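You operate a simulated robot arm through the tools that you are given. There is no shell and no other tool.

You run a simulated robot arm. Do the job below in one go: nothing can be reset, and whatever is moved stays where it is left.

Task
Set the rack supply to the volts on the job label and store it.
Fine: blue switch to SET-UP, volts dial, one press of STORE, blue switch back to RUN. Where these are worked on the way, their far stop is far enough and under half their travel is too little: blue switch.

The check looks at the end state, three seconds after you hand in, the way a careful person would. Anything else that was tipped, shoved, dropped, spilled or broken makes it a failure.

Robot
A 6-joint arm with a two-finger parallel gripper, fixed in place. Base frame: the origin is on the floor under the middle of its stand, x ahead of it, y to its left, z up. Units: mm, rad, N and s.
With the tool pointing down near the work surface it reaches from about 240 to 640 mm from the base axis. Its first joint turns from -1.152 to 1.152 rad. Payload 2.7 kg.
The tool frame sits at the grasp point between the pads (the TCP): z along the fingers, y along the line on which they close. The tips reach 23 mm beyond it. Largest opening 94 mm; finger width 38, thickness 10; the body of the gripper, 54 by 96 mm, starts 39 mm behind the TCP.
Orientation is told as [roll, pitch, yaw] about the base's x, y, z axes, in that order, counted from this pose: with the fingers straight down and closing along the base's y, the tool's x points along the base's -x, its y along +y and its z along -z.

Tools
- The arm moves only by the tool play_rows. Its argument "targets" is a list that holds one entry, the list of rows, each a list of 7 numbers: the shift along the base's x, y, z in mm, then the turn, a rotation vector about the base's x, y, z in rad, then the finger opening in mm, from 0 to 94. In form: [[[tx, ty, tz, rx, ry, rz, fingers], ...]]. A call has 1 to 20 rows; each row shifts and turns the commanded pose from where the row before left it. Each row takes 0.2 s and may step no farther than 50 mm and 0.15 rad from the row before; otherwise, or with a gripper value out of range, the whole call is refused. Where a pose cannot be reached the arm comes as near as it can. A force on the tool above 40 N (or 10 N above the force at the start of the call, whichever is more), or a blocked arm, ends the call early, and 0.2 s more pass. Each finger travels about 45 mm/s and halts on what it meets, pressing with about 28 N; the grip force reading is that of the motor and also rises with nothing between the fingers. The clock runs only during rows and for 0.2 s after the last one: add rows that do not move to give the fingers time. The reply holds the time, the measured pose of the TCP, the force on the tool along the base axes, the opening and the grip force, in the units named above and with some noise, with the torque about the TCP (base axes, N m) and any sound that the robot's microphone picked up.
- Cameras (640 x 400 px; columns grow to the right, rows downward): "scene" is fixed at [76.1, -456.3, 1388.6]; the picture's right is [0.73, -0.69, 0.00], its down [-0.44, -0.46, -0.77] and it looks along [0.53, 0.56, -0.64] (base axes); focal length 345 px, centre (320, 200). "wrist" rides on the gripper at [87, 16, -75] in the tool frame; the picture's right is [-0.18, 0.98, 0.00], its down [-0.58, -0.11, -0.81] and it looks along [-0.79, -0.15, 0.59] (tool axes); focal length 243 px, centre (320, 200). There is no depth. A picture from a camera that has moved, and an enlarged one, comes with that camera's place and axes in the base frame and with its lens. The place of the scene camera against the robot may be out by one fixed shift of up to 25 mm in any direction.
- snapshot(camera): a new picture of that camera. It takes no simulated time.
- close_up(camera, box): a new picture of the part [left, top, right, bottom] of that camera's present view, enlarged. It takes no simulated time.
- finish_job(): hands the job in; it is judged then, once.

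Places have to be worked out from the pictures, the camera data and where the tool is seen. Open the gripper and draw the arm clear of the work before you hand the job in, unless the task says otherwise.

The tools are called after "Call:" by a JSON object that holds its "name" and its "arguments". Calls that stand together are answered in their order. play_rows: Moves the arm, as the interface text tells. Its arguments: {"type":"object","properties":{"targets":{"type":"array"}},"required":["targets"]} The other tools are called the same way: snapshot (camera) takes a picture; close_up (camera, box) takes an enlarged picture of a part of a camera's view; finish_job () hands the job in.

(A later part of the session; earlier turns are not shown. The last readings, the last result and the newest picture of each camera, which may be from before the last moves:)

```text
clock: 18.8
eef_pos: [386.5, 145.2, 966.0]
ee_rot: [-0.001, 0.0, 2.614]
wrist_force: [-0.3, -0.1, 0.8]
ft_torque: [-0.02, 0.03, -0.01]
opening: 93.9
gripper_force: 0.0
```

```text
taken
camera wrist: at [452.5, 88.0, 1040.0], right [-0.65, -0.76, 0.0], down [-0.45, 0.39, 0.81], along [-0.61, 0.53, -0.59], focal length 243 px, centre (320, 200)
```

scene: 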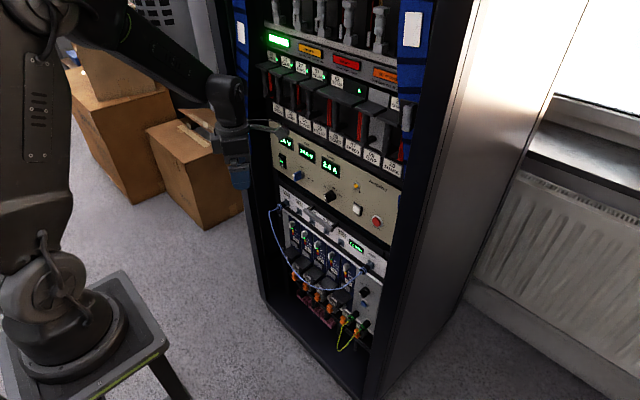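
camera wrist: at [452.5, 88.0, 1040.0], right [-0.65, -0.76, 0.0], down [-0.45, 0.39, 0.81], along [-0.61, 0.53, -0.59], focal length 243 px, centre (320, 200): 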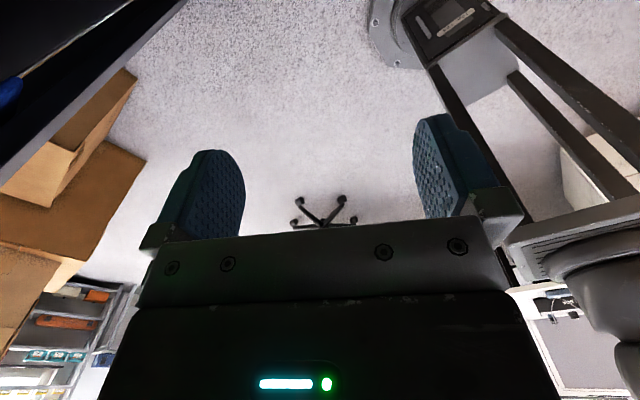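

No limit was hit. Now I tilt the tool forward toward yaw -30° along the computed path, first half only, then check tracking.

Call:
{"name": "play_rows", "arguments": {"targets": [[[16, 2.2, -22.1, -0.0654, -0.1134, 0, 94], [15.6, 2.4, -19.6, -0.0654, -0.1134, 0, 94], [15.1, 2.7, -17.1, -0.0654, -0.1134, 0, 94], [14.3, 3.2, -14.7, -0.0654, -0.1134, 0, 94], [13.1, 3.8, -12.5, -0.0654, -0.1134, 0, 94], [11.8, 4.7, -10.5, -0.0654, -0.1134, 0, 94], [0, 0, 0, 0, 0, 0, 94]]]}}

Call:
{"name": "snapshot", "arguments": {"camera": "scene"}}

Call:
{"name": "snapshot", "arguments": {"camera": "wrist"}}

```text
clock: 20.4
eef_pos: [473.7, 164.6, 870.7]
ee_rot: [-0.007, 0.788, 2.608]
wrist_force: [-0.1, -0.2, 0.5]
ft_torque: [-0.03, 0.03, -0.01]
opening: 94.0
gripper_force: 0.0
```

```text
taken
```

scene: 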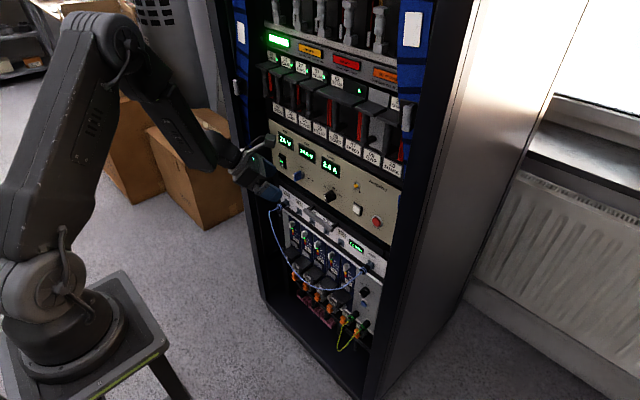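

```text
taken
camera wrist: at [471.4, 145.8, 983.7], right [-0.61, -0.78, -0.14], down [-0.79, 0.59, 0.16], along [-0.04, 0.2, -0.98], focal length 243 px, centre (320, 200)
```

wrist: 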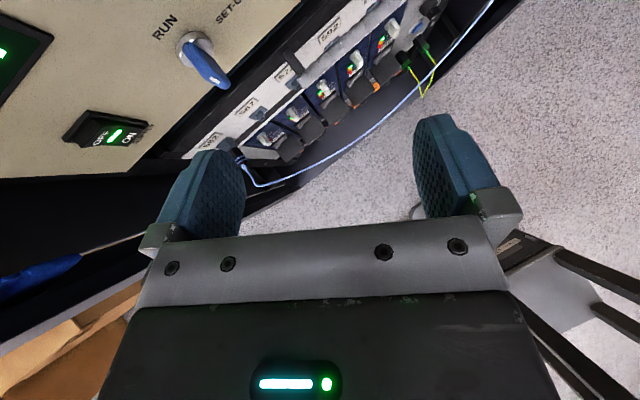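

Tracking is perfect with no warnings. I do the second half of the tilt to reach a horizontal tool at about (504, 214, 835).

Call:
{"name": "play_rows", "arguments": {"targets": [[[10.2, 5.5, -8.6, -0.0654, -0.1134, 0, 94], [8.4, 6.5, -7.1, -0.0654, -0.1134, 0, 94], [6.5, 7.7, -5.8, -0.0654, -0.1134, 0, 94], [4.5, 8.9, -4.8, -0.0654, -0.1134, 0, 94], [2.3, 10, -4.2, -0.0654, -0.1134, 0, 94], [0.1, 11.4, -3.8, -0.0654, -0.1134, 0, 94], [0, 0, 0, 0, 0, 0, 94]]]}}

Call:
{"name": "snapshot", "arguments": {"camera": "scene"}}

Call:
{"name": "snapshot", "arguments": {"camera": "wrist"}}

```text
clock: 22.0
eef_pos: [503.4, 214.2, 836.3]
ee_rot: [-2.056, 1.563, 0.565]
wrist_force: [0.0, 0.0, 0.2]
ft_torque: [-0.03, -0.04, 0.0]
opening: 94.1
gripper_force: 0.0
```

```text
taken
```

scene: 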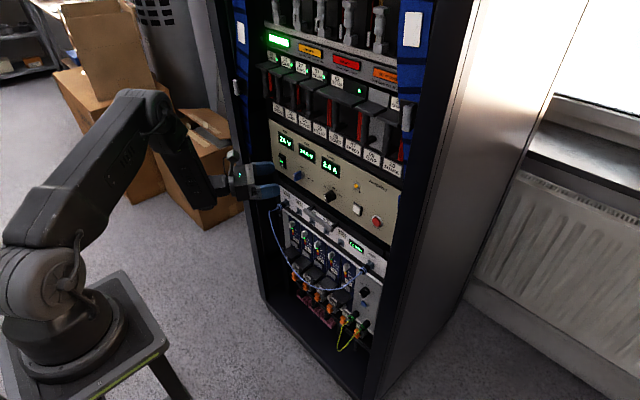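

```text
taken
camera wrist: at [430.1, 238.0, 921.3], right [-0.49, -0.85, -0.19], down [-0.64, 0.5, -0.58], along [0.59, -0.16, -0.79], focal length 243 px, centre (320, 200)
```

wrist: 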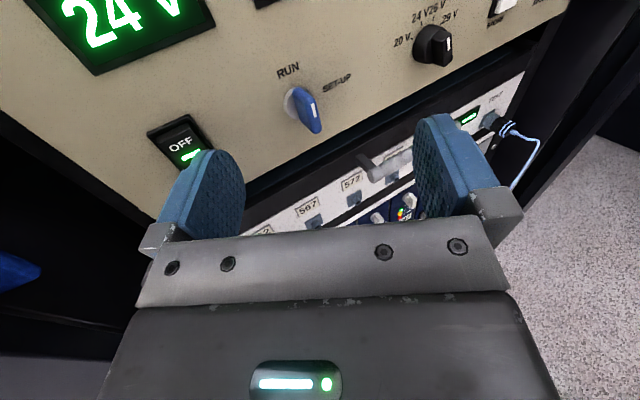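

The tool is horizontal, yawed right, with the camera above and a clear view of the blue switch. I enlarge this view to refine positions.

Call:
{"name": "close_up", "arguments": {"camera": "wrist", "box": [220, 40, 400, 160]}}

Call:
{"name": "close_up", "arguments": {"camera": "wrist", "box": [380, 0, 560, 110]}}

Call:
{"name": "close_up", "arguments": {"camera": "wrist", "box": [100, 90, 520, 300]}}

Call:
{"name": "close_up", "arguments": {"camera": "scene", "box": [190, 120, 330, 220]}}

```text
3.33 times, centred on (310, 100) of wrist
camera zoom: at [430.1, 238.0, 921.3], right [-0.49, -0.85, -0.19], down [-0.64, 0.5, -0.58], along [0.59, -0.16, -0.79], focal length 809 px, centre (353, 533)
```

zoom: 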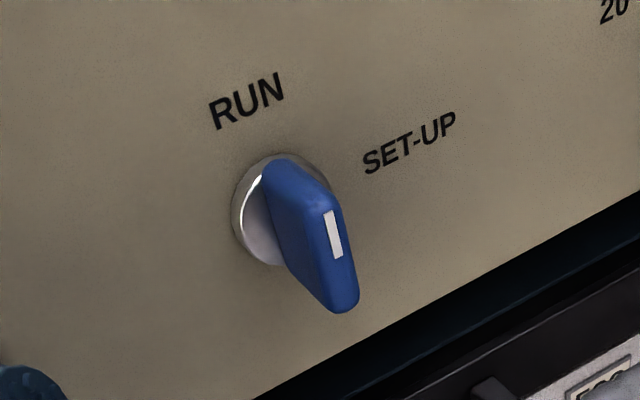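

```text
3.56 times, centred on (470, 55) of wrist
camera zoom: at [430.1, 238.0, 921.3], right [-0.49, -0.85, -0.19], down [-0.64, 0.5, -0.58], along [0.59, -0.16, -0.79], focal length 863 px, centre (-213, 716)
```

zoom: 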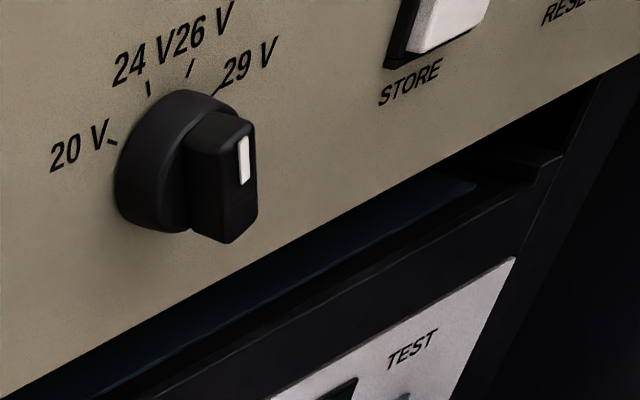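

```text
1.52 times, centred on (310, 195) of wrist
camera zoom: at [430.1, 238.0, 921.3], right [-0.49, -0.85, -0.19], down [-0.64, 0.5, -0.58], along [0.59, -0.16, -0.79], focal length 370 px, centre (335, 208)
```

zoom: 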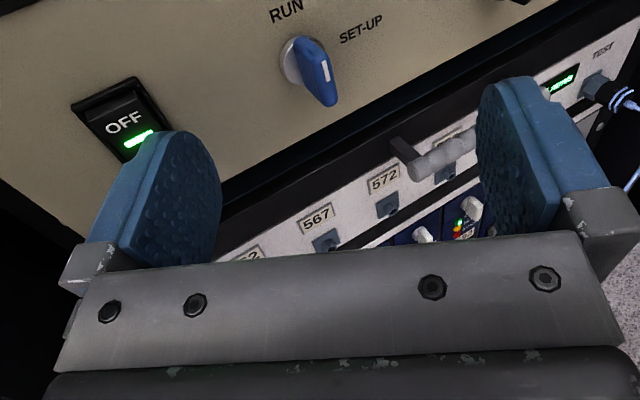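

```text
4.00 times, centred on (260, 170) of scene
camera zoom: at [76.1, -456.3, 1388.6], right [0.73, -0.69, 0.0], down [-0.44, -0.46, -0.77], along [0.53, 0.56, -0.64], focal length 1379 px, centre (560, 320)
```

zoom: 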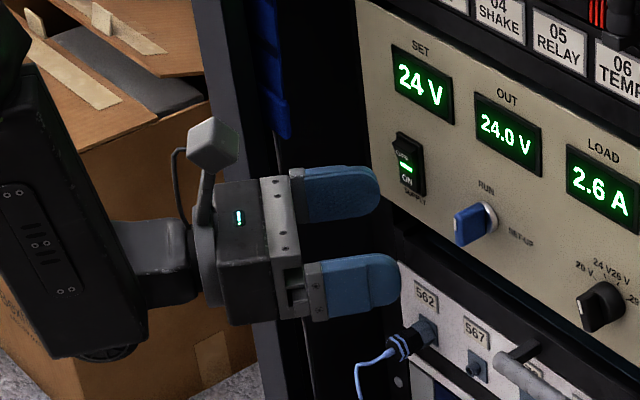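

The blue switch axis comes out at y≈185.3, z≈824.5. Its front is at x≈565 and the panel at x≈594. I move to a standoff (515, 212, 824.5) with yaw -25° and the fingers set to 30 mm, which keeps clear of the SUPPLY rocker at y≈270.

Call:
{"name": "play_rows", "arguments": {"targets": [[[4, -1, -4, 0, 0, 0.0422, 60], [4, -1.2, -4, 0, 0, 0.0421, 40], [3.8, 0, -3.8, 0, 0, 0, 30], [0, 0, 0, 0, 0, 0, 30], [0, 0, 0, 0, 0, 0, 30], [0, 0, 0, 0, 0, 0, 30]]]}}

Call:
{"name": "close_up", "arguments": {"camera": "wrist", "box": [160, 20, 480, 220]}}

```text
clock: 23.4
eef_pos: [516.8, 211.6, 823.4]
ee_rot: [-1.821, 1.564, 0.884]
wrist_force: [0.3, 0.5, 0.6]
ft_torque: [0.0, 0.02, -0.02]
opening: 30.1
gripper_force: 0.1
```

```text
2.00 times, centred on (320, 120) of wrist
camera zoom: at [441.0, 228.9, 909.2], right [-0.42, -0.89, -0.19], down [-0.68, 0.44, -0.58], along [0.6, -0.11, -0.79], focal length 485 px, centre (320, 360)
```

zoom: 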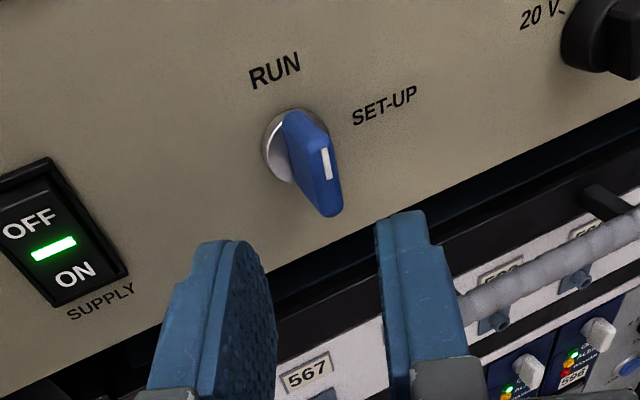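

The view confirms the geometry: the mark again resolves to (565, 185.5, 829). I advance along the tool axis to straddle the blue bar.

Call:
{"name": "play_rows", "arguments": {"targets": [[[9.8, -4.65, 0.3, 0, 0, 0, 30], [9.8, -4.65, 0.3, 0, 0, 0, 30], [9.8, -4.65, 0.3, 0, 0, 0, 30], [9.8, -4.65, 0.2, 0, 0, 0, 30], [0, 0, 0, 0, 0, 0, 30]]]}}

Call:
{"name": "close_up", "arguments": {"camera": "wrist", "box": [200, 60, 440, 220]}}

Call:
{"name": "close_up", "arguments": {"camera": "scene", "box": [230, 130, 340, 210]}}

```text
clock: 24.6
eef_pos: [556.3, 192.8, 823.9]
ee_rot: [-1.828, 1.565, 0.875]
wrist_force: [0.4, 0.2, -0.4]
ft_torque: [0.0, -0.01, -0.02]
opening: 30.2
gripper_force: 0.0
```

```text
2.50 times, centred on (320, 140) of wrist
camera zoom: at [481.0, 210.4, 909.9], right [-0.42, -0.89, -0.19], down [-0.68, 0.44, -0.58], along [0.6, -0.11, -0.79], focal length 606 px, centre (320, 350)
```

zoom: 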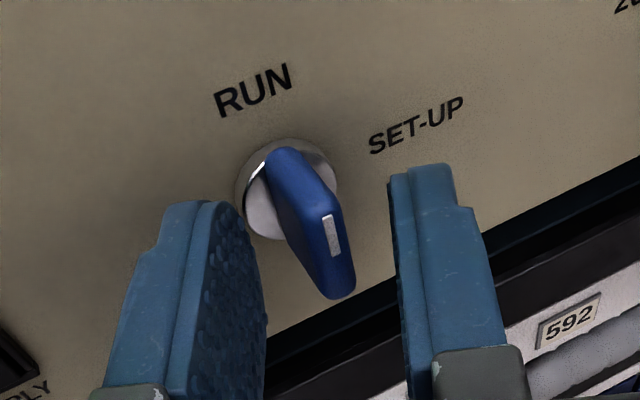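

```text
5.00 times, centred on (285, 170) of scene
camera zoom: at [76.1, -456.3, 1388.6], right [0.73, -0.69, 0.0], down [-0.44, -0.46, -0.77], along [0.53, 0.56, -0.64], focal length 1723 px, centre (495, 350)
```

zoom: 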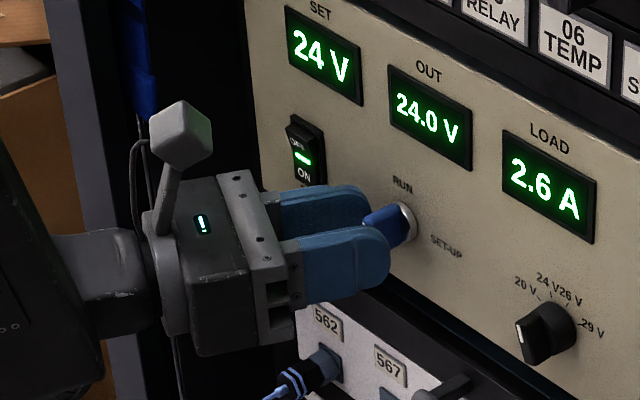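

The bar sits between the fingers, clear of the panel. I close the fingers on it.

Call:
{"name": "play_rows", "arguments": {"targets": [[[0, 0, 0, 0, 0, 0, 5], [0, 0, 0, 0, 0, 0, 5], [0, 0, 0, 0, 0, 0, 5], [0, 0, 0, 0, 0, 0, 5]]]}}

Call:
{"name": "close_up", "arguments": {"camera": "wrist", "box": [200, 60, 440, 220]}}

```text
clock: 25.6
eef_pos: [555.9, 193.0, 824.2]
ee_rot: [-1.812, 1.565, 0.89]
wrist_force: [-4.8, -6.6, 1.2]
ft_torque: [-0.02, -0.2, 0.27]
opening: 13.0
gripper_force: 45.0
```

```text
2.50 times, centred on (320, 140) of wrist
camera zoom: at [480.7, 210.0, 909.8], right [-0.42, -0.89, -0.19], down [-0.68, 0.44, -0.58], along [0.6, -0.11, -0.79], focal length 606 px, centre (320, 350)
```

zoom: 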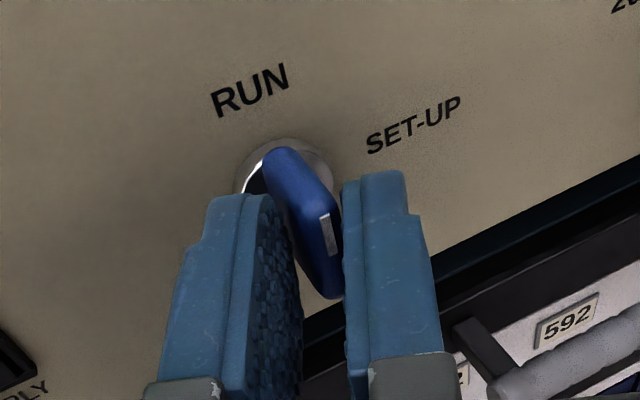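

Gripped at 13 mm with low forces. I rotate about the knob axis (base +x) in small steps, first three rows.

Call:
{"name": "play_rows", "arguments": {"targets": [[[0, -0.08, 1.1, 0.1428, 0, 0, 5], [0, -0.23, 1.07, 0.1428, 0, 0, 5], [0, -0.38, 1.03, 0.1428, 0, 0, 5]]]}}

Call:
{"name": "close_up", "arguments": {"camera": "wrist", "box": [200, 60, 440, 220]}}

Call:
{"name": "close_up", "arguments": {"camera": "scene", "box": [230, 120, 400, 230]}}

```text
clock: 26.4
eef_pos: [556.1, 192.0, 828.0]
ee_rot: [-1.141, 1.134, 1.561]
wrist_force: [6.0, -11.3, -2.8]
ft_torque: [-0.06, -0.04, 0.33]
opening: 13.2
gripper_force: 45.0
```

```text
2.50 times, centred on (320, 140) of wrist
camera zoom: at [480.6, 171.1, 912.1], right [-0.42, -0.73, -0.54], down [-0.68, 0.65, -0.34], along [0.6, 0.23, -0.77], focal length 606 px, centre (320, 350)
```

zoom: 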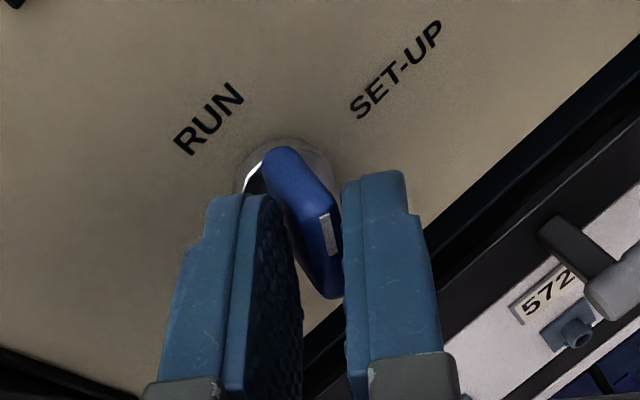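

```text
3.64 times, centred on (315, 175) of scene
camera zoom: at [76.3, -456.6, 1388.5], right [0.73, -0.69, 0.0], down [-0.44, -0.46, -0.77], along [0.53, 0.56, -0.64], focal length 1253 px, centre (338, 291)
```

zoom: 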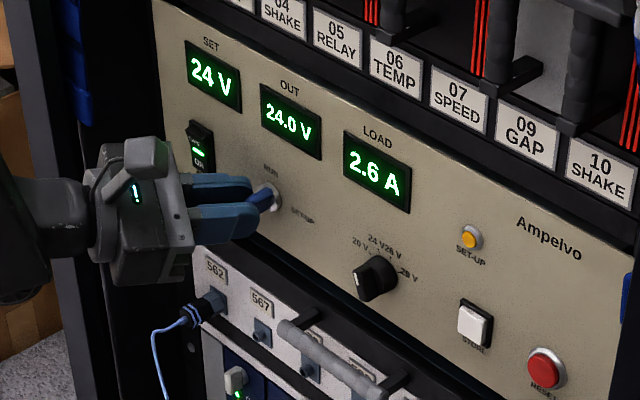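

The knob follows the gripper and forces are small. I continue the rotation with four more rows.

Call:
{"name": "play_rows", "arguments": {"targets": [[[0, -0.53, 0.96, 0.1428, 0, 0, 5], [0, -0.66, 0.88, 0.1428, 0, 0, 5], [0, -0.78, 0.78, 0.1428, 0, 0, 5], [0, -0.88, 0.66, 0.1428, 0, 0, 5]]]}}

Call:
{"name": "close_up", "arguments": {"camera": "scene", "box": [230, 120, 400, 230]}}

```text
clock: 27.4
eef_pos: [555.6, 189.3, 830.9]
ee_rot: [-1.134, 0.563, 1.565]
wrist_force: [7.4, -13.0, -7.9]
ft_torque: [-0.09, -0.32, -0.12]
opening: 12.7
gripper_force: 44.8
```

```text
3.64 times, centred on (315, 175) of scene
camera zoom: at [76.4, -456.6, 1388.5], right [0.73, -0.69, 0.0], down [-0.44, -0.46, -0.77], along [0.53, 0.56, -0.64], focal length 1253 px, centre (338, 291)
```

zoom: 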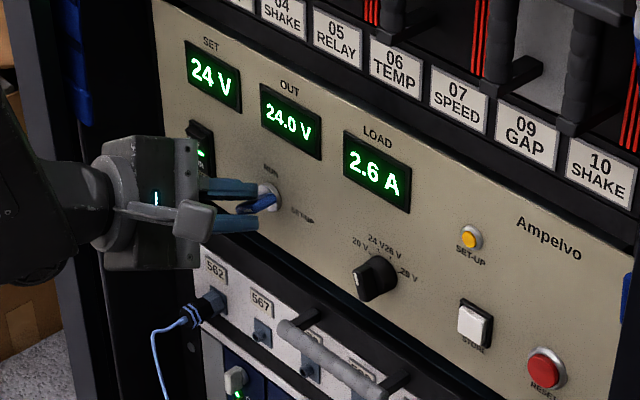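

At about 57° the tracking is fine. I continue the last four rows to reach 90°.

Call:
{"name": "play_rows", "arguments": {"targets": [[[0, -0.96, 0.53, 0.1428, 0, 0, 5], [0, -1.03, 0.38, 0.1428, 0, 0, 5], [0, -1.07, 0.23, 0.1428, 0, 0, 5], [0, -1.1, 0.08, 0.1428, 0, 0, 5]]]}}

Call:
{"name": "close_up", "arguments": {"camera": "scene", "box": [230, 120, 400, 230]}}

Call:
{"name": "snapshot", "arguments": {"camera": "wrist"}}

```text
clock: 28.4
eef_pos: [553.4, 184.0, 830.7]
ee_rot: [-1.13, -0.005, 1.565]
wrist_force: [-12.6, -21.9, -3.2]
ft_torque: [-0.52, -0.27, -0.23]
opening: 12.8
gripper_force: 44.9
```

```text
3.64 times, centred on (315, 175) of scene
camera zoom: at [75.8, -456.8, 1388.4], right [0.73, -0.69, 0.0], down [-0.44, -0.46, -0.77], along [0.53, 0.56, -0.64], focal length 1253 px, centre (338, 291)
```

zoom: 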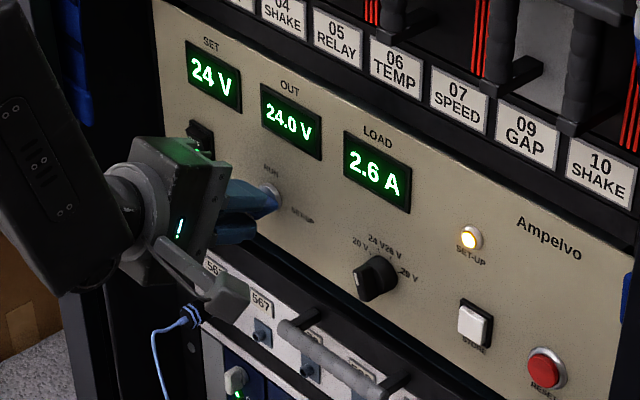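

```text
taken
camera wrist: at [479.3, 97.8, 847.2], right [-0.42, 0.19, -0.89], down [-0.68, 0.58, 0.45], along [0.6, 0.79, -0.11], focal length 243 px, centre (320, 200)
```

wrist: 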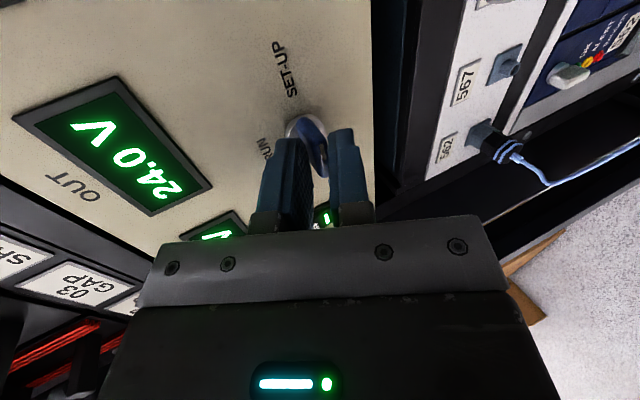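

The SET-UP lamp is lit, so the switch is at SET-UP. I open the fingers and back off along the tool axis.

Call:
{"name": "play_rows", "arguments": {"targets": [[[0, 0, 0, 0, 0, 0, 30], [0, 0, 0, 0, 0, 0, 30], [0, 0, 0, 0, 0, 0, 30]]]}}

Call:
{"name": "close_up", "arguments": {"camera": "wrist", "box": [200, 60, 440, 220]}}

```text
clock: 29.2
eef_pos: [556.0, 185.4, 831.8]
ee_rot: [-1.134, -0.004, 1.567]
wrist_force: [0.3, -0.4, 0.9]
ft_torque: [0.0, -0.03, -0.04]
opening: 30.2
gripper_force: 0.1
```

```text
2.50 times, centred on (320, 140) of wrist
camera zoom: at [480.5, 99.2, 848.1], right [-0.42, 0.19, -0.89], down [-0.68, 0.58, 0.44], along [0.6, 0.79, -0.11], focal length 606 px, centre (320, 350)
```

zoom: 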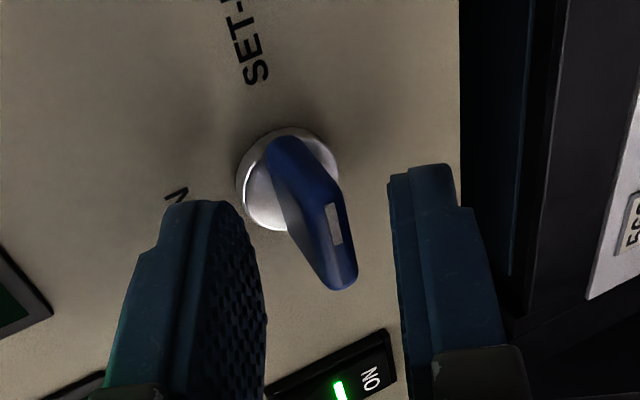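

The switch holds at SET-UP. I back off along the tool axis, then rotate the tool back to camera-up while shifting right toward the dial, staying about 55 mm short of the knobs.

Call:
{"name": "play_rows", "arguments": {"targets": [[[-10.25, 0, 4.75, 0, 0, 0, 30], [-10.25, 0, 4.75, 0, 0, 0, 30], [-10.25, 0, 4.75, 0, 0, 0, 30], [-10.25, 0, 4.75, 0, 0, 0, 30], [-2, -7, -2.4, -0.1428, 0, 0, 30], [-2, -7, -2.4, -0.1428, 0, 0, 30], [-2, -7, -2.4, -0.1428, 0, 0, 30], [0, -7, -2.4, -0.1428, 0, 0, 30], [0, -7, -2.4, -0.1428, 0, 0, 30], [0, -7, -2.4, -0.1428, 0, 0, 30], [0, -7, -2.4, -0.1428, 0, 0, 30], [0, -7, -2.4, -0.1428, 0, 0, 30], [0, -7, -2.4, -0.1428, 0, 0, 30], [0, -7, -2.4, -0.1428, 0, 0, 30], [0, -7, -2.4, -0.1428, 0, 0, 30], [0, 0, 0, 0, 0, 0, 30]]]}}

Call:
{"name": "snapshot", "arguments": {"camera": "wrist"}}

Call:
{"name": "snapshot", "arguments": {"camera": "scene"}}

```text
clock: 32.6
eef_pos: [507.7, 108.3, 824.4]
ee_rot: [-2.103, 1.566, 0.6]
wrist_force: [0.5, -0.1, -0.4]
ft_torque: [-0.01, 0.03, 0.0]
opening: 29.8
gripper_force: 0.0
```

```text
taken
camera wrist: at [432.7, 125.7, 910.0], right [-0.42, -0.89, -0.19], down [-0.68, 0.44, -0.58], along [0.6, -0.11, -0.79], focal length 243 px, centre (320, 200)
```

wrist: 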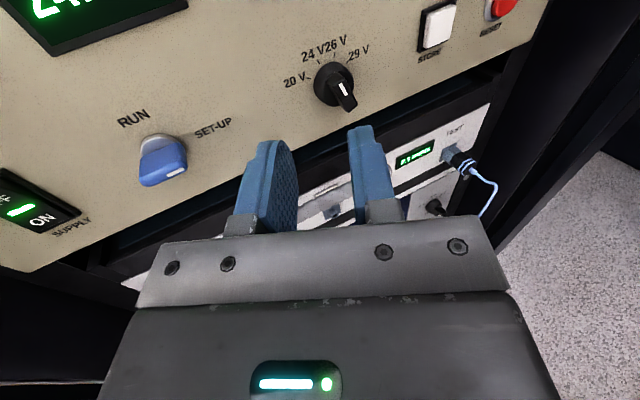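

```text
taken
```

scene: 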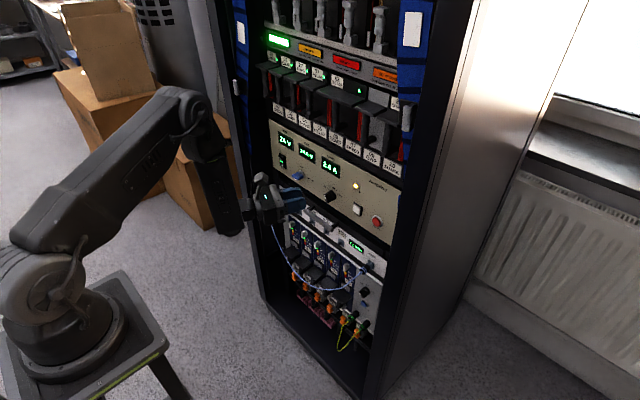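

Everything tracked with no warnings. I enlarge the dial and check the blue switch and display status.

Call:
{"name": "close_up", "arguments": {"camera": "wrist", "box": [270, 25, 400, 125]}}

Call:
{"name": "close_up", "arguments": {"camera": "wrist", "box": [390, 0, 540, 90]}}

Call:
{"name": "close_up", "arguments": {"camera": "scene", "box": [260, 120, 400, 240]}}

```text
4.00 times, centred on (335, 75) of wrist
camera zoom: at [432.7, 125.7, 910.0], right [-0.42, -0.89, -0.19], down [-0.68, 0.44, -0.58], along [0.6, -0.11, -0.79], focal length 970 px, centre (260, 700)
```

zoom: 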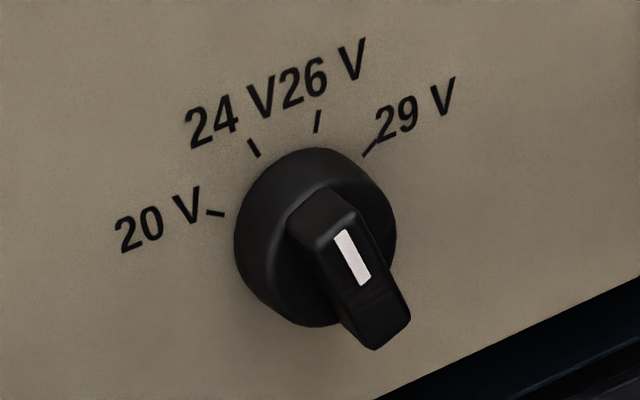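

```text
4.27 times, centred on (465, 45) of wrist
camera zoom: at [432.7, 125.7, 910.0], right [-0.42, -0.89, -0.19], down [-0.68, 0.44, -0.58], along [0.6, -0.11, -0.79], focal length 1035 px, centre (-299, 861)
```

zoom: 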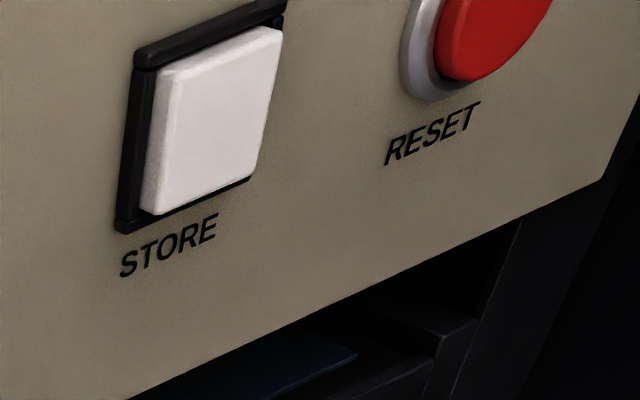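

```text
3.33 times, centred on (330, 180) of scene
camera zoom: at [76.1, -456.3, 1388.6], right [0.73, -0.69, 0.0], down [-0.44, -0.46, -0.77], along [0.53, 0.56, -0.64], focal length 1149 px, centre (287, 267)
```

zoom: 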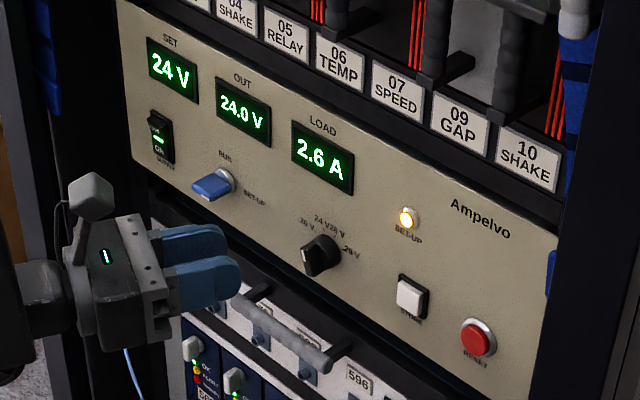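

Tick positions resolve to -60°, -20°, +20° and +60° around the dial centre (60.8, 818.2). So 24 V→26 V is +40° about x; the dial bar spans x 571.5–582 and is about 8 mm thick. I move to a standoff aligned with the bar at -20°, with tool yaw -22° relative to the dial axis and the fingers at 22 mm.

Call:
{"name": "play_rows", "arguments": {"targets": [[[1, -6, -3.7, 0, 0, 0.0546, 24], [1.33, -6, -3.7, -0.1164, 0, 0, 22], [1.33, -6, -3.7, -0.1164, 0, 0, 22], [1.33, -6, -3.7, -0.1163, 0, 0, 22], [0, 0, 0, 0, 0, 0, 22]]]}}

Call:
{"name": "close_up", "arguments": {"camera": "wrist", "box": [200, 40, 440, 220]}}

```text
clock: 33.8
eef_pos: [513.7, 84.9, 810.5]
ee_rot: [1.966, 1.224, -1.559]
wrist_force: [-0.2, -0.7, -0.5]
ft_torque: [0.01, 0.03, 0.0]
opening: 21.9
gripper_force: 0.1
```

```text
2.22 times, centred on (320, 130) of wrist
camera zoom: at [437.2, 126.5, 886.1], right [-0.37, -0.92, 0.13], down [-0.7, 0.18, -0.69], along [0.61, -0.35, -0.72], focal length 539 px, centre (320, 356)
```

zoom: 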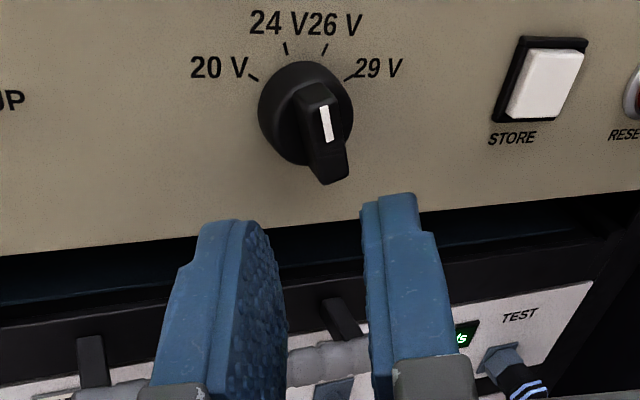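

The dial location checks out again (mark at 571.5, 61.7, 823.7). I advance three-quarters of the way along the tool axis and look.

Call:
{"name": "play_rows", "arguments": {"targets": [[[10.2, -4.1, 1.2, 0, 0, 0, 22], [10.2, -4.1, 1.2, 0, 0, 0, 22], [10.2, -4.1, 1.2, 0, 0, 0, 22], [0, 0, 0, 0, 0, 0, 22]]]}}

Call:
{"name": "close_up", "arguments": {"camera": "wrist", "box": [200, 60, 440, 220]}}

Call:
{"name": "close_up", "arguments": {"camera": "scene", "box": [270, 150, 380, 230]}}

```text
clock: 34.8
eef_pos: [543.6, 72.1, 814.4]
ee_rot: [1.964, 1.226, -1.56]
wrist_force: [0.1, -0.8, -0.3]
ft_torque: [0.0, -0.01, -0.01]
opening: 22.0
gripper_force: 0.1
```

```text
2.50 times, centred on (320, 140) of wrist
camera zoom: at [467.4, 114.6, 890.3], right [-0.37, -0.92, 0.13], down [-0.7, 0.18, -0.69], along [0.61, -0.35, -0.72], focal length 606 px, centre (320, 350)
```

zoom: 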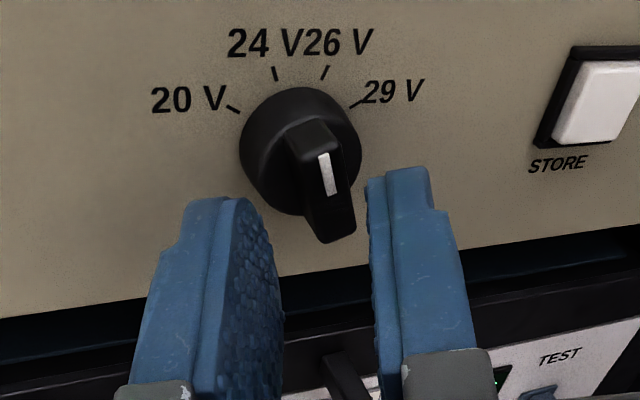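

```text
5.00 times, centred on (325, 190) of scene
camera zoom: at [76.1, -456.3, 1388.6], right [0.73, -0.69, 0.0], down [-0.44, -0.46, -0.77], along [0.53, 0.56, -0.64], focal length 1723 px, centre (295, 250)
```

zoom: 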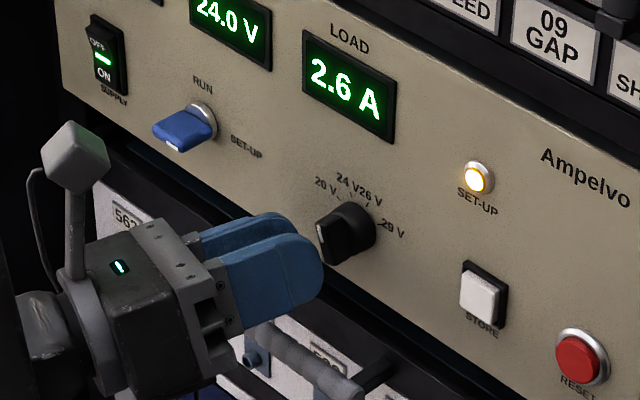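

The alignment looks good. I make the last advance to the grasp pose and view again.

Call:
{"name": "play_rows", "arguments": {"targets": [[[5.4, -1.9, 0.6, 0, 0, 0, 22], [5.4, -1.8, 0.6, 0, 0, 0, 22], [0, 0, 0, 0, 0, 0, 22]]]}}

Call:
{"name": "close_up", "arguments": {"camera": "wrist", "box": [240, 60, 400, 180]}}

```text
clock: 35.6
eef_pos: [555.1, 68.2, 815.9]
ee_rot: [1.962, 1.227, -1.561]
wrist_force: [0.4, 0.5, 0.5]
ft_torque: [-0.03, -0.01, -0.01]
opening: 21.7
gripper_force: 0.1
```

```text
3.33 times, centred on (320, 120) of wrist
camera zoom: at [478.8, 110.4, 891.7], right [-0.37, -0.92, 0.13], down [-0.71, 0.18, -0.69], along [0.61, -0.35, -0.72], focal length 809 px, centre (320, 467)
```

zoom: 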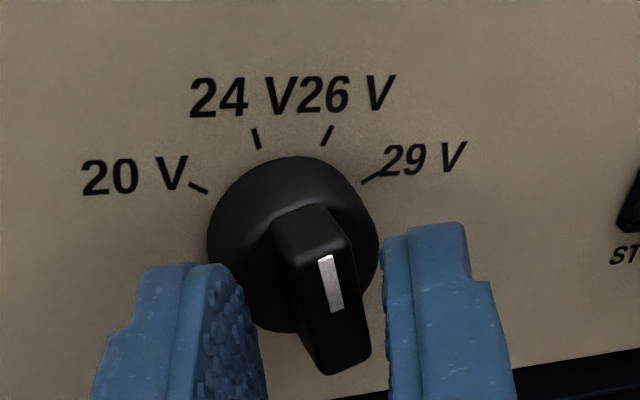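

No contact so far. I close the fingers on the dial bar.

Call:
{"name": "play_rows", "arguments": {"targets": [[[0, 0, 0, 0, 0, 0, 3], [0, 0, 0, 0, 0, 0, 3], [0, 0, 0, 0, 0, 0, 3]]]}}

Call:
{"name": "close_up", "arguments": {"camera": "wrist", "box": [240, 60, 400, 180]}}

```text
clock: 36.4
eef_pos: [554.2, 67.0, 815.7]
ee_rot: [1.967, 1.228, -1.562]
wrist_force: [-8.3, -12.9, 5.8]
ft_torque: [-0.01, -0.38, -0.08]
opening: 11.7
gripper_force: 44.9
```

```text
3.33 times, centred on (320, 120) of wrist
camera zoom: at [478.6, 109.3, 892.0], right [-0.37, -0.92, 0.13], down [-0.7, 0.18, -0.69], along [0.61, -0.35, -0.72], focal length 809 px, centre (320, 467)
```

zoom: 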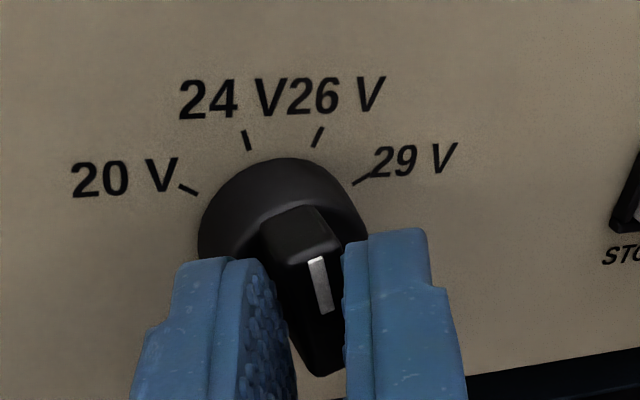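

Gripped at 11.7 mm. I rotate the dial about its axis by the first 16° and check.

Call:
{"name": "play_rows", "arguments": {"targets": [[[0, 0.28, 1.05, 0.1396, 0, 0, 3], [0, 0.13, 1.08, 0.1396, 0, 0, 3]]]}}

Call:
{"name": "close_up", "arguments": {"camera": "wrist", "box": [240, 60, 400, 180]}}

```text
clock: 37.0
eef_pos: [553.9, 68.5, 817.5]
ee_rot: [2.018, 1.507, -1.512]
wrist_force: [-12.2, -17.5, 12.3]
ft_torque: [-0.08, 0.93, -0.28]
opening: 11.6
gripper_force: 45.0
```

```text
3.33 times, centred on (320, 120) of wrist
camera zoom: at [478.5, 86.9, 902.6], right [-0.37, -0.92, -0.13], down [-0.7, 0.37, -0.61], along [0.61, -0.14, -0.78], focal length 809 px, centre (320, 467)
```

zoom: 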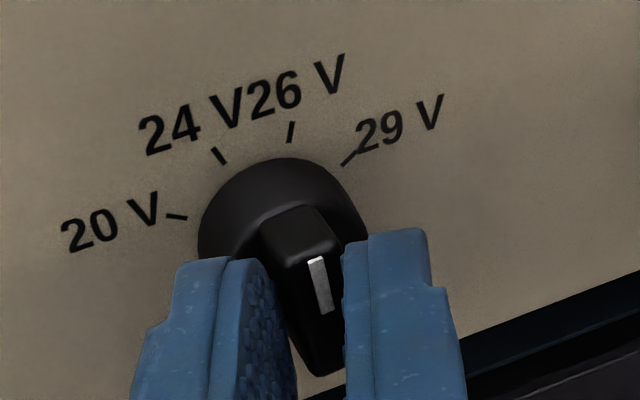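

The dial turns with the fingers. I continue with the remaining 24°.

Call:
{"name": "play_rows", "arguments": {"targets": [[[0, -0.03, 1.09, 0.1396, 0, 0, 3], [0, -0.18, 1.08, 0.1396, 0, 0, 3], [0, -0.33, 1.04, 0.1396, 0, 0, 3]]]}}

Call:
{"name": "close_up", "arguments": {"camera": "wrist", "box": [240, 60, 400, 180]}}

Call:
{"name": "close_up", "arguments": {"camera": "scene", "box": [260, 120, 400, 240]}}

```text
clock: 37.8
eef_pos: [554.3, 66.9, 822.2]
ee_rot: [-1.201, 1.214, 1.554]
wrist_force: [-25.8, -16.3, 17.8]
ft_torque: [-0.18, 0.59, -0.04]
opening: 11.7
gripper_force: 44.9
```

```text
3.33 times, centred on (320, 120) of wrist
camera zoom: at [478.3, 50.1, 905.9], right [-0.37, -0.79, -0.49], down [-0.7, 0.58, -0.41], along [0.61, 0.2, -0.77], focal length 809 px, centre (320, 467)
```

zoom: 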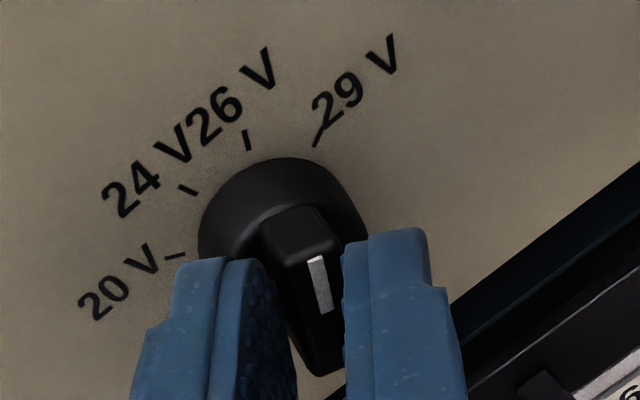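

```text
3.33 times, centred on (330, 180) of scene
camera zoom: at [75.2, -456.7, 1388.5], right [0.73, -0.69, 0.0], down [-0.44, -0.46, -0.77], along [0.53, 0.56, -0.64], focal length 1149 px, centre (287, 267)
```

zoom: 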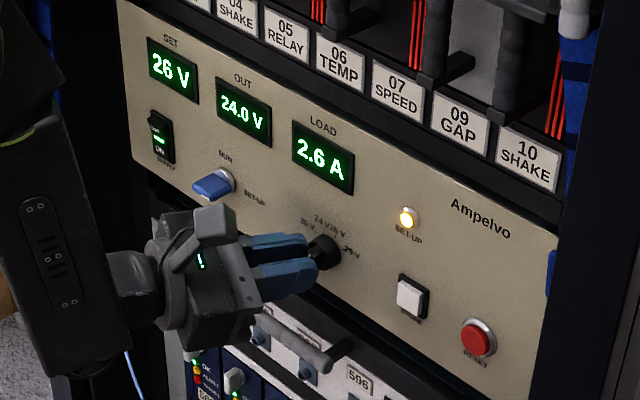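

The SET display now shows 26 V, and the 26 V tick sits exactly where the 24 V tick sat relative to the pointer. I open the fingers and check the dial stays.

Call:
{"name": "play_rows", "arguments": {"targets": [[[0, 0, 0, 0, 0, 0, 22], [0, 0, 0, 0, 0, 0, 22], [0, 0, 0, 0, 0, 0, 22]]]}}

Call:
{"name": "close_up", "arguments": {"camera": "wrist", "box": [240, 60, 400, 180]}}

Call:
{"name": "close_up", "arguments": {"camera": "scene", "box": [260, 120, 400, 240]}}

```text
clock: 38.6
eef_pos: [554.2, 69.0, 821.1]
ee_rot: [-1.197, 1.216, 1.56]
wrist_force: [-0.1, -0.1, -0.6]
ft_torque: [0.01, 0.01, 0.0]
opening: 21.9
gripper_force: 0.1
```

```text
3.33 times, centred on (320, 120) of wrist
camera zoom: at [479.4, 51.1, 905.4], right [-0.37, -0.79, -0.49], down [-0.71, 0.58, -0.41], along [0.61, 0.2, -0.77], focal length 809 px, centre (320, 467)
```

zoom: 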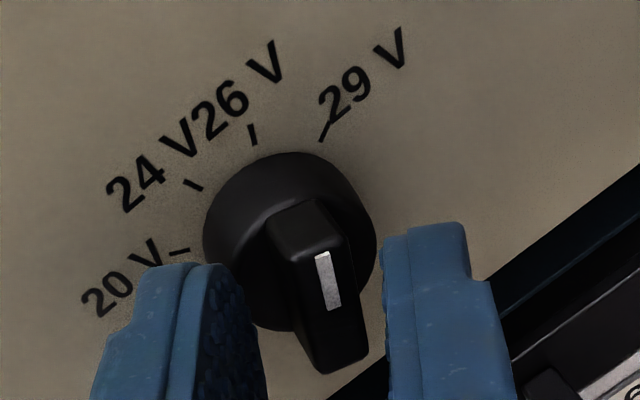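

```text
3.33 times, centred on (330, 180) of scene
camera zoom: at [76.1, -456.3, 1388.6], right [0.73, -0.69, 0.0], down [-0.44, -0.46, -0.77], along [0.53, 0.56, -0.64], focal length 1149 px, centre (287, 267)
```

zoom: 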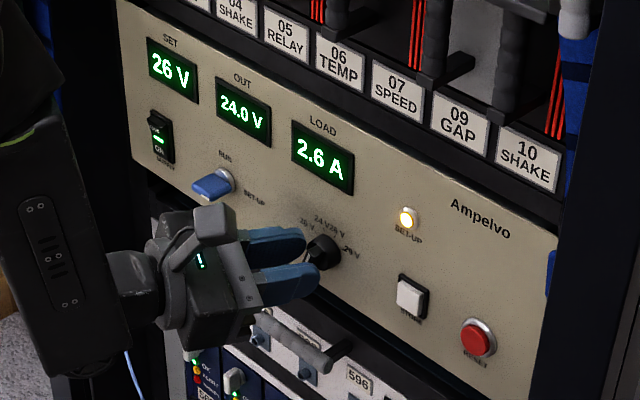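

The dial holds at 26 V. I back off, level and yaw the tool to -30°, close the fingers, and travel to a standoff in front of STORE.

Call:
{"name": "play_rows", "arguments": {"targets": [[[-10.4, 4, 1.45, 0, 0, 0, 22], [-10.4, 4, 1.45, 0, 0, 0, 22], [-10.4, 4, 1.45, 0, 0, 0, 22], [-10.4, 4, 1.45, 0, 0, 0, 22], [0, -16, 0, -0.1164, 0, 0, 15], [0, -16, 0, -0.1164, 0, 0, 8], [0, -16, 0, -0.1163, 0, 0, 0], [0, -16, 0, 0, 0, -0.0698, 0], [0, -16, 0, 0, 0, -0.0698, 0], [0, -3.6, 0, 0, 0, 0, 0], [0, 0, 0, 0, 0, 0, 0]]]}}

Call:
{"name": "snapshot", "arguments": {"camera": "wrist"}}

Call:
{"name": "close_up", "arguments": {"camera": "scene", "box": [260, 120, 400, 240]}}

```text
clock: 41.0
eef_pos: [512.2, -0.3, 827.4]
ee_rot: [-1.852, 1.564, 0.766]
wrist_force: [0.3, -0.4, 0.1]
ft_torque: [0.02, 0.03, 0.0]
opening: 0.0
gripper_force: 28.3
```

```text
taken
camera wrist: at [439.6, 23.0, 912.3], right [-0.49, -0.85, -0.19], down [-0.64, 0.5, -0.58], along [0.59, -0.16, -0.79], focal length 243 px, centre (320, 200)
```

wrist: 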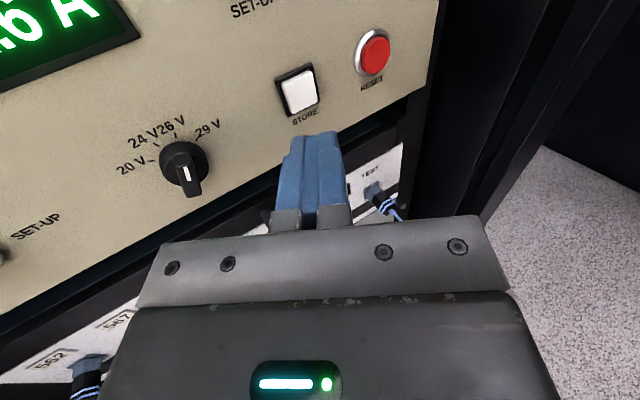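

```text
3.33 times, centred on (330, 180) of scene
camera zoom: at [76.1, -456.3, 1388.6], right [0.73, -0.69, 0.0], down [-0.44, -0.46, -0.77], along [0.53, 0.56, -0.64], focal length 1149 px, centre (287, 267)
```

zoom: 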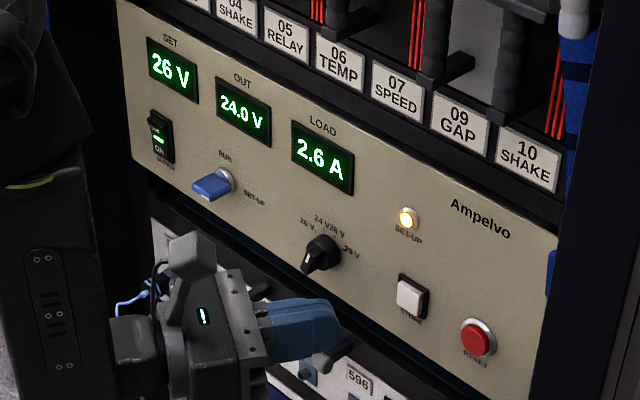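

The tool is closed and in front of STORE, and the dial points at 26 V. I enlarge the view to refine the STORE cap position.

Call:
{"name": "close_up", "arguments": {"camera": "wrist", "box": [240, 40, 400, 160]}}

```text
3.33 times, centred on (320, 100) of wrist
camera zoom: at [439.6, 23.0, 912.3], right [-0.49, -0.85, -0.19], down [-0.64, 0.5, -0.58], along [0.59, -0.16, -0.79], focal length 809 px, centre (320, 533)
```

zoom: 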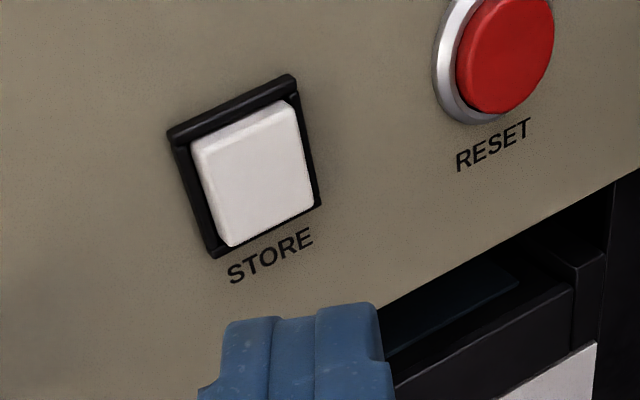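

The STORE cap centre is at about (590, -30, 825). I approach to about 20 mm in front of it, aligned so the leading fingertip edge meets the cap centre, then look.

Call:
{"name": "play_rows", "arguments": {"targets": [[[8.2, -6.7, -0.6, 0, 0, 0, 0], [8.2, -6.7, -0.6, 0, 0, 0, 0], [8.2, -6.7, -0.6, 0, 0, 0, 0], [8.2, -6.8, -0.6, 0, 0, 0, 0], [6, 0, 0, 0, 0, 0, 0], [0, 0, 0, 0, 0, 0, 0]]]}}

Call:
{"name": "close_up", "arguments": {"camera": "wrist", "box": [240, 60, 400, 180]}}

Call:
{"name": "close_up", "arguments": {"camera": "scene", "box": [300, 160, 400, 240]}}

```text
clock: 42.4
eef_pos: [552.6, -26.4, 822.9]
ee_rot: [-1.816, 1.564, 0.801]
wrist_force: [-0.3, 0.4, -0.1]
ft_torque: [-0.02, 0.0, 0.0]
opening: 0.0
gripper_force: 28.1
```

```text
3.33 times, centred on (320, 120) of wrist
camera zoom: at [479.0, -3.3, 909.5], right [-0.49, -0.85, -0.19], down [-0.64, 0.5, -0.58], along [0.59, -0.16, -0.79], focal length 809 px, centre (320, 467)
```

zoom: 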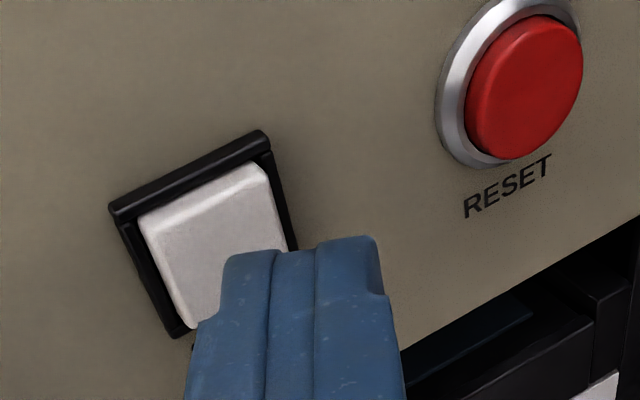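

```text
5.00 times, centred on (350, 200) of scene
camera zoom: at [76.1, -456.3, 1388.6], right [0.73, -0.69, 0.0], down [-0.44, -0.46, -0.77], along [0.53, 0.56, -0.64], focal length 1723 px, centre (170, 200)
```

zoom: 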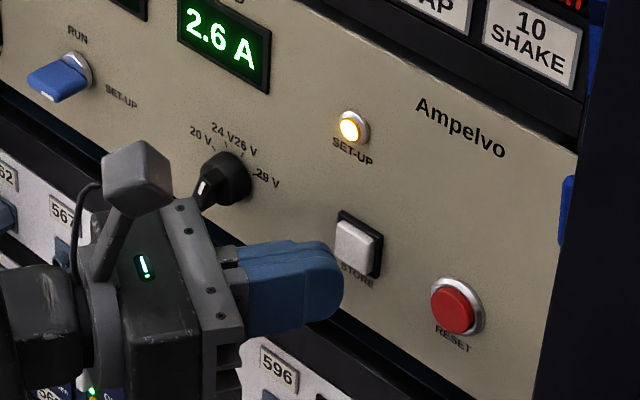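

The fingertips are aligned with the cap, about 12 mm away. I advance toward contact and press gently in small steps.

Call:
{"name": "play_rows", "arguments": {"targets": [[[4, 0, 1, 0, 0, 0, 0], [4, 0, 1, 0, 0, 0, 0], [1.5, 0, 0, 0, 0, 0, 0], [1.5, 0, 0, 0, 0, 0, 0], [1.5, 0, 0, 0, 0, 0, 0]]]}}

Call:
{"name": "close_up", "arguments": {"camera": "wrist", "box": [240, 60, 400, 180]}}

Call:
{"name": "close_up", "arguments": {"camera": "scene", "box": [260, 120, 400, 240]}}

```text
clock: 43.6
eef_pos: [564.6, -27.1, 826.1]
ee_rot: [-1.791, 1.563, 0.827]
wrist_force: [-0.7, -0.6, -0.1]
ft_torque: [0.01, 0.02, -0.02]
opening: 0.0
gripper_force: 28.5
```

```text
3.33 times, centred on (320, 120) of wrist
camera zoom: at [491.0, -3.3, 911.1], right [-0.49, -0.85, -0.19], down [-0.64, 0.5, -0.58], along [0.59, -0.16, -0.79], focal length 809 px, centre (320, 467)
```

zoom: 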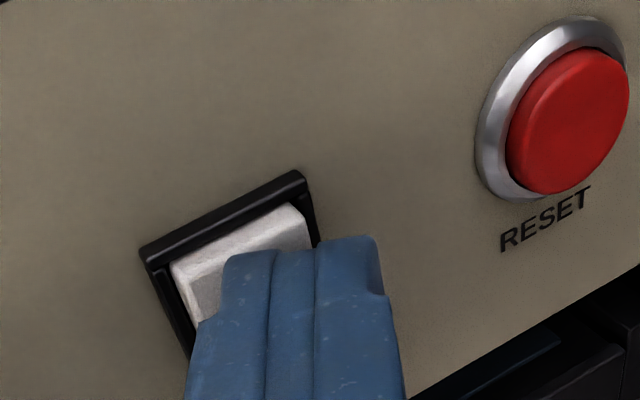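

```text
3.33 times, centred on (330, 180) of scene
camera zoom: at [76.1, -456.3, 1388.6], right [0.73, -0.69, 0.0], down [-0.44, -0.46, -0.77], along [0.53, 0.56, -0.64], focal length 1149 px, centre (287, 267)
```

zoom: 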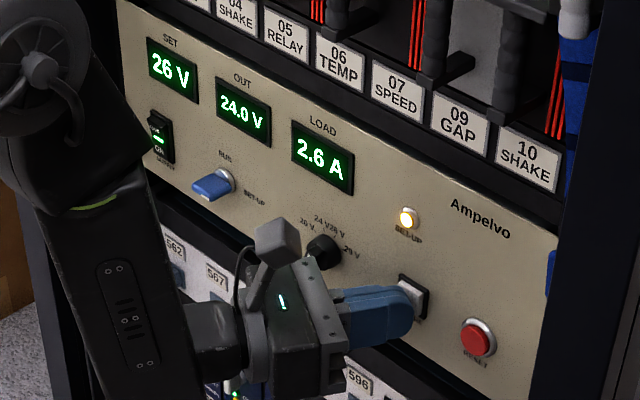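

No contact force yet at x = 564.6. I continue pressing in 1.2 mm steps.

Call:
{"name": "play_rows", "arguments": {"targets": [[[1.2, 0, 0, 0, 0, 0, 0], [1.2, 0, 0, 0, 0, 0, 0], [1.2, 0, 0, 0, 0, 0, 0]]]}}

Call:
{"name": "close_up", "arguments": {"camera": "scene", "box": [260, 120, 400, 240]}}

```text
clock: 44.4
eef_pos: [568.7, -25.8, 826.2]
ee_rot: [-1.748, 1.566, 0.871]
wrist_force: [-4.8, 1.0, -0.1]
ft_torque: [0.01, 0.03, -0.02]
opening: 0.0
gripper_force: 28.0
heard: click
```

```text
3.33 times, centred on (330, 180) of scene
camera zoom: at [76.0, -456.3, 1388.6], right [0.73, -0.69, 0.0], down [-0.44, -0.46, -0.77], along [0.53, 0.56, -0.64], focal length 1149 px, centre (287, 267)
```

zoom: 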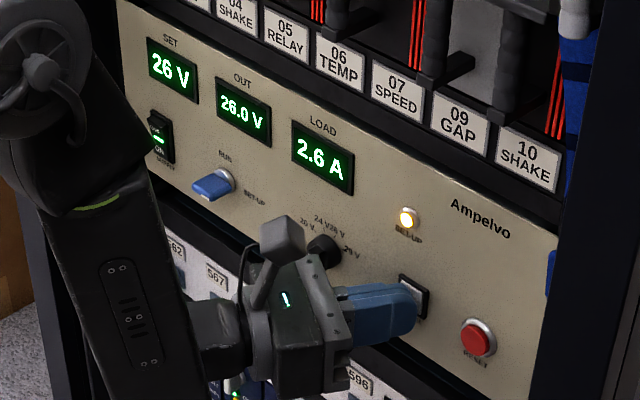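

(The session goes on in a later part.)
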